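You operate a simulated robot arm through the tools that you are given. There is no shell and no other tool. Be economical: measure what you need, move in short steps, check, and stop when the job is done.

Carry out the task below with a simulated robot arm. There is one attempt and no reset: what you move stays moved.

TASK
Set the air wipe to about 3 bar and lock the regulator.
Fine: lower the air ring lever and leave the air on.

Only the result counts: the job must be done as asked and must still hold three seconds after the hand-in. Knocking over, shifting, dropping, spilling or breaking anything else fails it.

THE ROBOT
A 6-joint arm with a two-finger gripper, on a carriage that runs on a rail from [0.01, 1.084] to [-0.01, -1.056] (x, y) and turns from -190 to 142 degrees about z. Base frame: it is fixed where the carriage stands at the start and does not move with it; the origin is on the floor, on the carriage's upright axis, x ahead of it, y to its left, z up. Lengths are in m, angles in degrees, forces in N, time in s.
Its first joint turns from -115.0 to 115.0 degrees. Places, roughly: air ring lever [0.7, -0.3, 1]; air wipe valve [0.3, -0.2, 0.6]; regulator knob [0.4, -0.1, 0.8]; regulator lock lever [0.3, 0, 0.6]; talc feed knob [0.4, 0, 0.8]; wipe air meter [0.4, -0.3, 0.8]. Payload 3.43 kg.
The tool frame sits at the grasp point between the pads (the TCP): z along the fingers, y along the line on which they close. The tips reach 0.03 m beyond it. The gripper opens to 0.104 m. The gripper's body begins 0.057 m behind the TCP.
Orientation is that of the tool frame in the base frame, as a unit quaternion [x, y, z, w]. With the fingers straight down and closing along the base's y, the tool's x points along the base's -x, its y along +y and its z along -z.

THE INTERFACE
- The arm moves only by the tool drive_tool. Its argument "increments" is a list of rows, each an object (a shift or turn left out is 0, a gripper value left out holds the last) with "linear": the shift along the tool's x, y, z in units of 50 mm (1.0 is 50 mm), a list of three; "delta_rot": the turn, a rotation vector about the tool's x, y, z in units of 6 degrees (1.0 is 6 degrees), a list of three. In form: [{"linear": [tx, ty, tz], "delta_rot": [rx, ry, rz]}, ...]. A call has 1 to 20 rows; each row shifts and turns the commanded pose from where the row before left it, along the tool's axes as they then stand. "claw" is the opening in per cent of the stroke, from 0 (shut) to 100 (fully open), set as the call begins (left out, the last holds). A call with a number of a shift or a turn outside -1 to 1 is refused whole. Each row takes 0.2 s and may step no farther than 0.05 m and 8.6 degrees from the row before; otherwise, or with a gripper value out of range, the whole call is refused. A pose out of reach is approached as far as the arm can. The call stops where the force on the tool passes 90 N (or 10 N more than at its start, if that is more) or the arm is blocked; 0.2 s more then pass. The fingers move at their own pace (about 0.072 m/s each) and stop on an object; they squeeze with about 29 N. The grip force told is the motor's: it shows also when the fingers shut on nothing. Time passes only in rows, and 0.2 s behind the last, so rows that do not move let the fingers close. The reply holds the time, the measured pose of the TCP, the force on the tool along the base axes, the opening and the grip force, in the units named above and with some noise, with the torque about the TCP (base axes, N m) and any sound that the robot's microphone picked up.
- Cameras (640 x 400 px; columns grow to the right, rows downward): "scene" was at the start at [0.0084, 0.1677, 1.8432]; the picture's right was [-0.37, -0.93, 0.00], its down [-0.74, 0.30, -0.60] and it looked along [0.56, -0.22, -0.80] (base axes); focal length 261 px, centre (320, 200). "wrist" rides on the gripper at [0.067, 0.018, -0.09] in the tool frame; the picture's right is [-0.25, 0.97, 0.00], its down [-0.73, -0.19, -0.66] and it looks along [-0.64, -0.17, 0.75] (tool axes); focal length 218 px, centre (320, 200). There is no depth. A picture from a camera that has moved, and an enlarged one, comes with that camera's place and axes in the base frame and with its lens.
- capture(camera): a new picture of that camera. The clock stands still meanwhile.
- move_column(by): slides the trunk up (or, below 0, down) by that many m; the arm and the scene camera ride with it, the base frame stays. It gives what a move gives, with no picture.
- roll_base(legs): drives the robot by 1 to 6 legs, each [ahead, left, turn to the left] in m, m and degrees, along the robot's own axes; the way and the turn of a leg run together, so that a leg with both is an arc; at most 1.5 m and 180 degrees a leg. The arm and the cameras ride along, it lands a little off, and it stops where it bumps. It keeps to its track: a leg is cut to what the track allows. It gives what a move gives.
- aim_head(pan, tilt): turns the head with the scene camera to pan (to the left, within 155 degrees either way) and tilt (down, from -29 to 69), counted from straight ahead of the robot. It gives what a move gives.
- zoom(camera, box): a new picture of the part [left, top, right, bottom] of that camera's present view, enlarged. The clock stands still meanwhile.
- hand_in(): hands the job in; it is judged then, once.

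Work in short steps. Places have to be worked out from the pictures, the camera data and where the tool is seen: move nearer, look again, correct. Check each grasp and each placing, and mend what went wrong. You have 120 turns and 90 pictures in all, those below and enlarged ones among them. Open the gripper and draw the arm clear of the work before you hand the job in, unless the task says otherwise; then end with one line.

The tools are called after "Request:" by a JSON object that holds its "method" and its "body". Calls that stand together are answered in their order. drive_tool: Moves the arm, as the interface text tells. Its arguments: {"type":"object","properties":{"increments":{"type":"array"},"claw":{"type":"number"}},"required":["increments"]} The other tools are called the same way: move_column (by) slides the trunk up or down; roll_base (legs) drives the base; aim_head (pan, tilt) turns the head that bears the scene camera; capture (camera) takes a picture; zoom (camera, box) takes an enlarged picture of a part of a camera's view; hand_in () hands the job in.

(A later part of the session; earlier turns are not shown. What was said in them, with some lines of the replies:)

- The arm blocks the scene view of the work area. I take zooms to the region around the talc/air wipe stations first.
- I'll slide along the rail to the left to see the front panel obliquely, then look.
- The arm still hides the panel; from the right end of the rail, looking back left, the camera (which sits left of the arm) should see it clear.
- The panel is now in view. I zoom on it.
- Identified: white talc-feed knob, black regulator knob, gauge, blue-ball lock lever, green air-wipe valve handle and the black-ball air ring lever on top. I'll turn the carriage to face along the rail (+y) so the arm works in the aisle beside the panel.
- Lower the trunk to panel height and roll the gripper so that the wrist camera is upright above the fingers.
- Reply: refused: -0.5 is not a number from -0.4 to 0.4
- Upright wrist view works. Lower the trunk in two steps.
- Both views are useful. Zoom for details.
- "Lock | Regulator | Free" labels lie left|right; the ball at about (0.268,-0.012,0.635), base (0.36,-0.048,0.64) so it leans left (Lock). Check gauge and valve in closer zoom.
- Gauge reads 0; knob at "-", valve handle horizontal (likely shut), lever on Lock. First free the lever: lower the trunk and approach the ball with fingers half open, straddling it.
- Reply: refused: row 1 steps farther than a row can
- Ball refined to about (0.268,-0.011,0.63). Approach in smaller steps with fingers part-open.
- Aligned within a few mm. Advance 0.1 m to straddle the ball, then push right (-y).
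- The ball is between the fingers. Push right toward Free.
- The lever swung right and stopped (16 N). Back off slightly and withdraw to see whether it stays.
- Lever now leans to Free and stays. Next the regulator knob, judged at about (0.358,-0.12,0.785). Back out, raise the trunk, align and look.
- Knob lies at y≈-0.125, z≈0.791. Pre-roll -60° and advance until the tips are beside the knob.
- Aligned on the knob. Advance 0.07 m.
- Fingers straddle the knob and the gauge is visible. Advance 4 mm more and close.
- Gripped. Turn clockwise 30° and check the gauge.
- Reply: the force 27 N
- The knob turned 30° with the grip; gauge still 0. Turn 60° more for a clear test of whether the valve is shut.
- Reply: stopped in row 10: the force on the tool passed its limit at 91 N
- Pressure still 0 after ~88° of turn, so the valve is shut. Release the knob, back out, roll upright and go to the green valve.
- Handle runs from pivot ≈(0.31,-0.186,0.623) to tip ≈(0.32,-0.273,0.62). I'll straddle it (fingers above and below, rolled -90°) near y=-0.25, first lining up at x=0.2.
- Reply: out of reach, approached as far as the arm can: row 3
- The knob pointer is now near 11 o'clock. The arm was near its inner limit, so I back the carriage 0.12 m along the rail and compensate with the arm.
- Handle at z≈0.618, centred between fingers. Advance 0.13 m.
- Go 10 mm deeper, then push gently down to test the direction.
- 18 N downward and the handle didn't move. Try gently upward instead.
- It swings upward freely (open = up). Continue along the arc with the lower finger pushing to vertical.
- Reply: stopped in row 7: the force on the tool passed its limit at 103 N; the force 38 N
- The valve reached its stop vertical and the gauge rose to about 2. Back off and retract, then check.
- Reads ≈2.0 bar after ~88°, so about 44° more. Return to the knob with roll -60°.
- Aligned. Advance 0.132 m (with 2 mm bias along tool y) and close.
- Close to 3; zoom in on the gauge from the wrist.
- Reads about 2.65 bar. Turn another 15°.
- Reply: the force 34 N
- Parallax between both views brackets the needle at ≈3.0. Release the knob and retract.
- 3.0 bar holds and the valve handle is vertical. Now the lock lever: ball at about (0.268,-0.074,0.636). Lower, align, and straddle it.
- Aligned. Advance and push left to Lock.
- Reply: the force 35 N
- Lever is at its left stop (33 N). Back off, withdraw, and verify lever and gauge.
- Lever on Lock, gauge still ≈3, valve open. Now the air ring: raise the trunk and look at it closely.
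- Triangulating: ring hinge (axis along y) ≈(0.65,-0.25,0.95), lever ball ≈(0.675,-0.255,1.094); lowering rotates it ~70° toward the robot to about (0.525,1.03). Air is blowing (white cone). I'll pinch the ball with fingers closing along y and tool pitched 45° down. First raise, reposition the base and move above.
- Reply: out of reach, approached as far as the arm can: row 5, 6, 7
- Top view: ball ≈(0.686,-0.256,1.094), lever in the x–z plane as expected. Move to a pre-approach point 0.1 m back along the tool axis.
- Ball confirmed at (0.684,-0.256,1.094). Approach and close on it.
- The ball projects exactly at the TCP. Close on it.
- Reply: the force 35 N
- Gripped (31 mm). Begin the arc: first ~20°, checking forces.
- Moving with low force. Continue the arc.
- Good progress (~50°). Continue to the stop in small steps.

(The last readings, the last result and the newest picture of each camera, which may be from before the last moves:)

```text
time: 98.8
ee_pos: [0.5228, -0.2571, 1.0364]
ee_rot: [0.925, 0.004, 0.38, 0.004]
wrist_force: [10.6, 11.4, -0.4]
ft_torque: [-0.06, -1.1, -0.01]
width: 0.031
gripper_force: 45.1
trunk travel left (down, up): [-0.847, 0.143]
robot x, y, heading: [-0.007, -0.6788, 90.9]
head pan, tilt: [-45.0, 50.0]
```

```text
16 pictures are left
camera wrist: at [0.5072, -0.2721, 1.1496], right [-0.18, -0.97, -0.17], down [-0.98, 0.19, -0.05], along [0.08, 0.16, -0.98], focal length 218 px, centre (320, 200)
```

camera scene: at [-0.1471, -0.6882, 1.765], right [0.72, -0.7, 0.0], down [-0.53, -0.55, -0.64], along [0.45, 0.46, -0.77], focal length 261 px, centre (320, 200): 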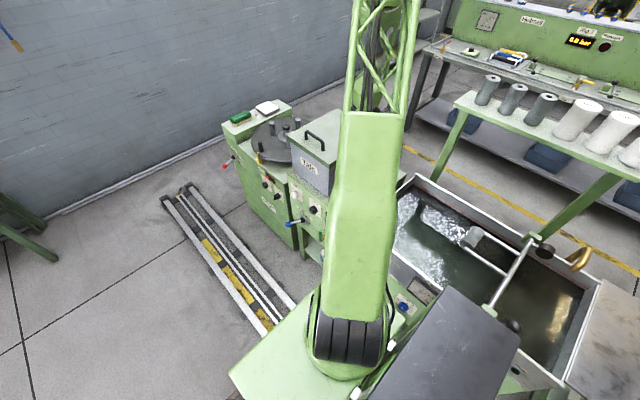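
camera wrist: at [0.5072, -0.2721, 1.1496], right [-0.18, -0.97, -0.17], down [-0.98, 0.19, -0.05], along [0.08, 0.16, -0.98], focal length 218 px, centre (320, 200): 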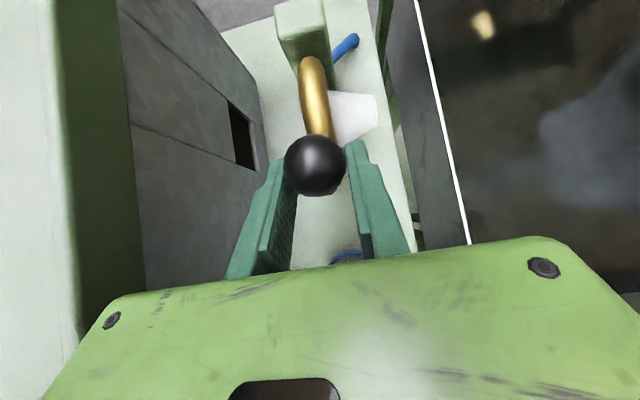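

Still low force; continue until contact.

Request:
{"method": "drive_tool", "body": {"increments": [{"linear": [-0.164, 0, 0.045]}, {"linear": [-0.164, 0, 0.05]}, {"linear": [-0.164, 0, 0.055]}]}}

Request:
{"method": "capture", "body": {"camera": "wrist"}}

```text
time: 99.6
ee_pos: [0.5094, -0.2564, 1.0139]
ee_rot: [0.926, 0.005, 0.378, 0.005]
wrist_force: [-3.5, -6.4, 1.7]
ft_torque: [0.29, 0.12, 0.28]
width: 0.0237
gripper_force: 11.0
trunk travel left (down, up): [-0.847, 0.143]
robot x, y, heading: [-0.0044, -0.6803, 91.0]
head pan, tilt: [-45.0, 50.0]
```

```text
15 pictures are left
camera wrist: at [0.4931, -0.2721, 1.1253], right [-0.18, -0.97, -0.17], down [-0.98, 0.19, -0.05], along [0.08, 0.15, -0.99], focal length 218 px, centre (320, 200)
```

wrist: 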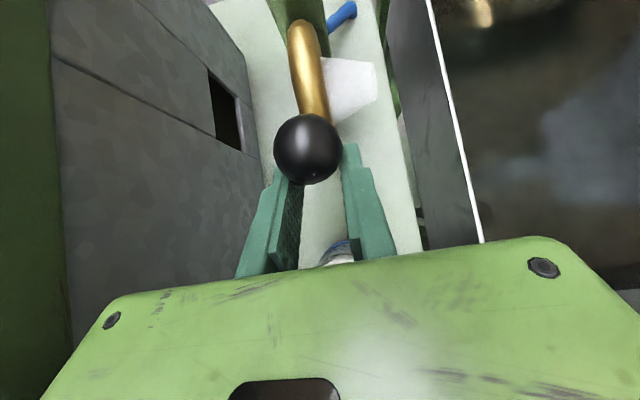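

The pads are slipping off: ball stays at ≈(0.526,1.027), the predicted closed position. Open, retract and inspect.

Request:
{"method": "drive_tool", "body": {"increments": [{}, {}, {"linear": [0, 0, -0.6]}, {"linear": [0, 0, -0.9]}, {"linear": [0, 0, -0.9]}, {"linear": [0, 0, -0.9]}], "claw": 65}}

Request:
{"method": "capture", "body": {"camera": "wrist"}}

```text
time: 101.0
ee_pos: [0.4069, -0.2341, 1.1461]
ee_rot: [0.925, 0.006, 0.379, 0.005]
wrist_force: [-1.5, -0.5, -0.8]
ft_torque: [0.03, -0.02, -0.01]
width: 0.0672
gripper_force: 0.0
out of reach, approached as far as the arm can: row 5, 6
trunk travel left (down, up): [-0.847, 0.143]
robot x, y, heading: [-0.0054, -0.6798, 91.0]
head pan, tilt: [-45.0, 50.0]
```

```text
14 pictures are left
camera wrist: at [0.3908, -0.2498, 1.2591], right [-0.17, -0.97, -0.16], down [-0.98, 0.18, -0.05], along [0.08, 0.15, -0.99], focal length 218 px, centre (320, 200)
```

wrist: 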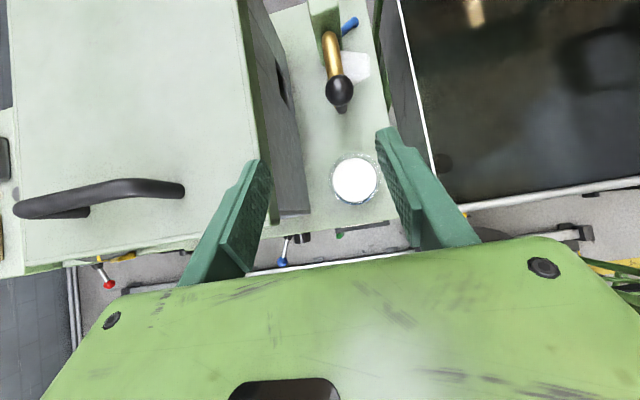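

Raise the trunk, pull the arm back toward the aisle, and look from the scene camera.

Request:
{"method": "move_column", "body": {"by": 0.13}}

Request:
{"method": "drive_tool", "body": {"increments": [{"linear": [0, -0.95, 0]}, {"linear": [0, -0.95, 0]}, {"linear": [0, -0.95, 0]}, {"linear": [0, -0.95, 0]}, {"linear": [0, -0.95, 0]}, {"linear": [-0.65, 0, -0.65]}, {"linear": [-0.65, 0, -0.65]}, {"linear": [-0.65, 0, -0.65]}, {"linear": [-0.65, 0, -0.65]}, {"linear": [-0.65, 0, -0.65]}, {"linear": [-0.65, 0, -0.65]}, {"linear": [-0.65, 0, -0.65]}]}}

Request:
{"method": "roll_base", "body": {"legs": [[-0.22, 0, 0]]}}

Request:
{"method": "capture", "body": {"camera": "scene"}}

```text
time: 102.6
ee_pos: [0.4094, -0.2352, 1.2649]
ee_rot: [0.925, 0.004, 0.381, 0.004]
wrist_force: [0.4, 1.4, -0.1]
ft_torque: [0.0, 0.01, -0.03]
width: 0.0677
gripper_force: 0.0
trunk travel left (down, up): [-0.977, 0.013]
robot x, y, heading: [-0.0083, -0.6788, 91.4]
head pan, tilt: [-45.0, 50.0]
```

```text
time: 105.2
ee_pos: [0.0872, 0.0029, 1.2683]
ee_rot: [0.925, 0.004, 0.38, 0.006]
wrist_force: [-0.3, -0.7, -0.3]
ft_torque: [-0.01, -0.03, -0.01]
width: 0.0675
gripper_force: 0.1
trunk travel left (down, up): [-0.977, 0.013]
robot x, y, heading: [-0.0055, -0.6792, 90.9]
head pan, tilt: [-45.0, 50.0]
```

```text
time: 107.0
ee_pos: [0.0848, -0.2161, 1.2694]
ee_rot: [0.925, 0.005, 0.38, 0.004]
wrist_force: [-0.5, -0.4, 0.1]
ft_torque: [0.04, 0.0, 0.01]
width: 0.0676
gripper_force: 0.1
trunk travel left (down, up): [-0.977, 0.013]
robot x, y, heading: [-0.0087, -0.9018, 91.1]
head pan, tilt: [-45.0, 50.0]
```

```text
13 pictures are left
camera scene: at [-0.1488, -0.9074, 1.8992], right [0.72, -0.69, 0.0], down [-0.53, -0.55, -0.64], along [0.45, 0.46, -0.77], focal length 261 px, centre (320, 200)
```

scene: 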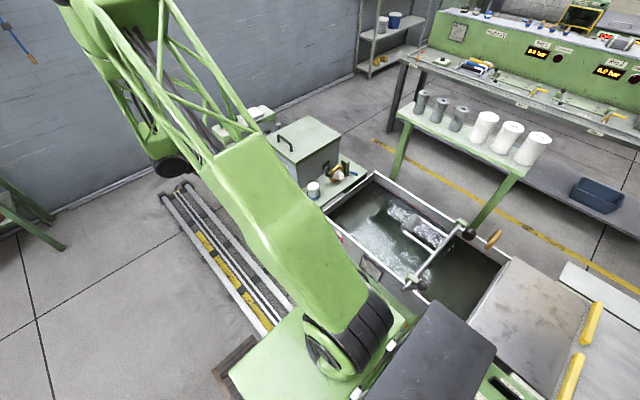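

Request:
{"method": "zoom", "body": {"camera": "scene", "box": [300, 145, 370, 215]}}

Request:
{"method": "move_column", "body": {"by": -0.38}}

Request:
{"method": "zoom", "body": {"camera": "scene", "box": [230, 60, 390, 190]}}

```text
5.71 times, centred on (335, 180) of scene
camera zoom: at [-0.1488, -0.9074, 1.8992], right [0.72, -0.69, 0.0], down [-0.53, -0.55, -0.64], along [0.45, 0.46, -0.77], focal length 1490 px, centre (234, 314)
```

zoom: 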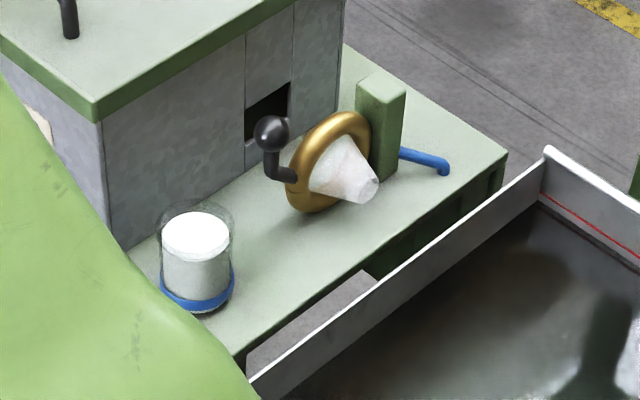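

```text
time: 110.6
ee_pos: [0.083, -0.2151, 0.8889]
ee_rot: [0.925, 0.004, 0.38, 0.004]
wrist_force: [0.7, -0.2, -0.5]
ft_torque: [0.02, -0.03, 0.01]
width: 0.0677
gripper_force: 0.0
trunk travel left (down, up): [-0.597, 0.393]
robot x, y, heading: [-0.0103, -0.8994, 91.0]
head pan, tilt: [-45.0, 50.0]
```

```text
3.08 times, centred on (310, 125) of scene
camera zoom: at [-0.1489, -0.9067, 1.5192], right [0.72, -0.69, 0.0], down [-0.53, -0.55, -0.64], along [0.45, 0.46, -0.77], focal length 802 px, centre (351, 431)
```

zoom: 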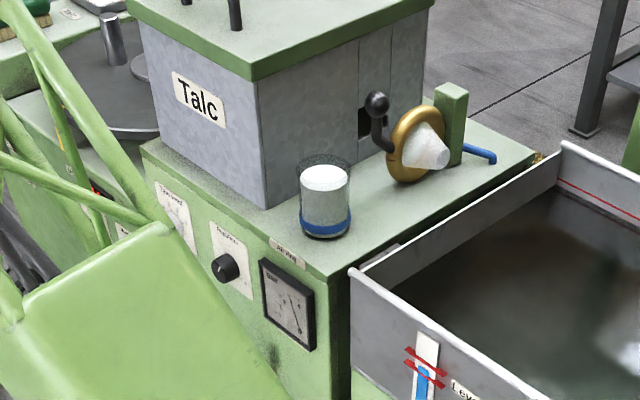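

The ring is fully closed with air blowing. Final check of the ring seam, gauge and lock lever.

Request:
{"method": "zoom", "body": {"camera": "scene", "box": [320, 78, 350, 112]}}

Request:
{"method": "zoom", "body": {"camera": "scene", "box": [280, 118, 315, 153]}}

Request:
{"method": "capture", "body": {"camera": "wrist"}}

```text
11.76 times, centred on (335, 95) of scene
camera zoom: at [-0.1489, -0.9067, 1.5192], right [0.72, -0.69, 0.0], down [-0.53, -0.55, -0.64], along [0.45, 0.46, -0.77], focal length 3068 px, centre (144, 1435)
```

zoom: 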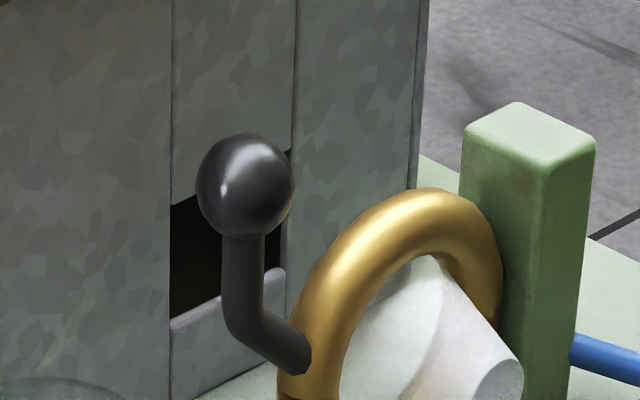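

```text
11.43 times, centred on (298, 136) of scene
camera zoom: at [-0.1489, -0.9067, 1.5192], right [0.72, -0.69, 0.0], down [-0.53, -0.55, -0.64], along [0.45, 0.46, -0.77], focal length 2980 px, centre (577, 937)
```

zoom: 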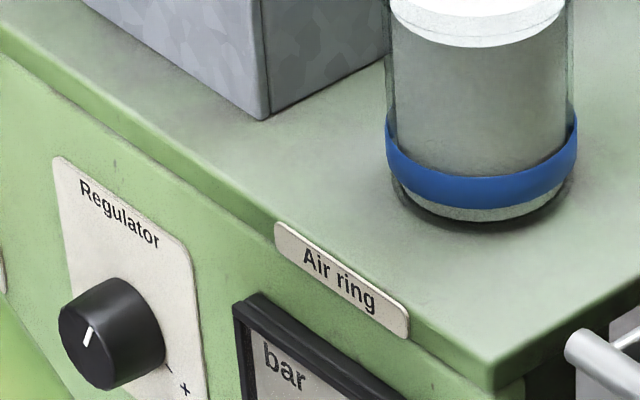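

```text
8 pictures are left
camera wrist: at [0.0682, -0.2313, 1.0016], right [-0.17, -0.97, -0.17], down [-0.98, 0.18, -0.05], along [0.08, 0.15, -0.98], focal length 218 px, centre (320, 200)
```

wrist: 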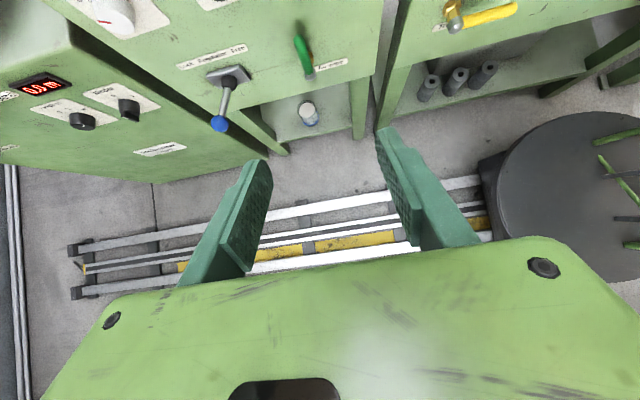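

Request:
{"method": "zoom", "body": {"camera": "scene", "box": [285, 140, 320, 180]}}

```text
10.00 times, centred on (302, 160) of scene
camera zoom: at [-0.1489, -0.9067, 1.5192], right [0.72, -0.69, 0.0], down [-0.53, -0.55, -0.64], along [0.45, 0.46, -0.77], focal length 2608 px, centre (495, 600)
```

zoom: 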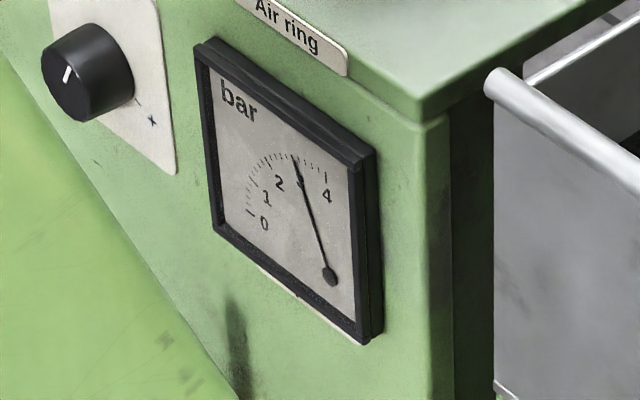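

The gauge is at 3 bar, the regulator locked, the valve open and the ring lever down. The arm is clear with the gripper open, so I hand in.

Request:
{"method": "hand_in", "body": {}}

```text
The job is handed in.
```

The air wipe reads about 3 bar with the regulator locked. The air ring lever is down with the ring closed, and the air is on. The air wipe valve was shut at the start, so I opened it to get pressure. Nothing else looked disturbed in the last pictures, and the job is handed in.
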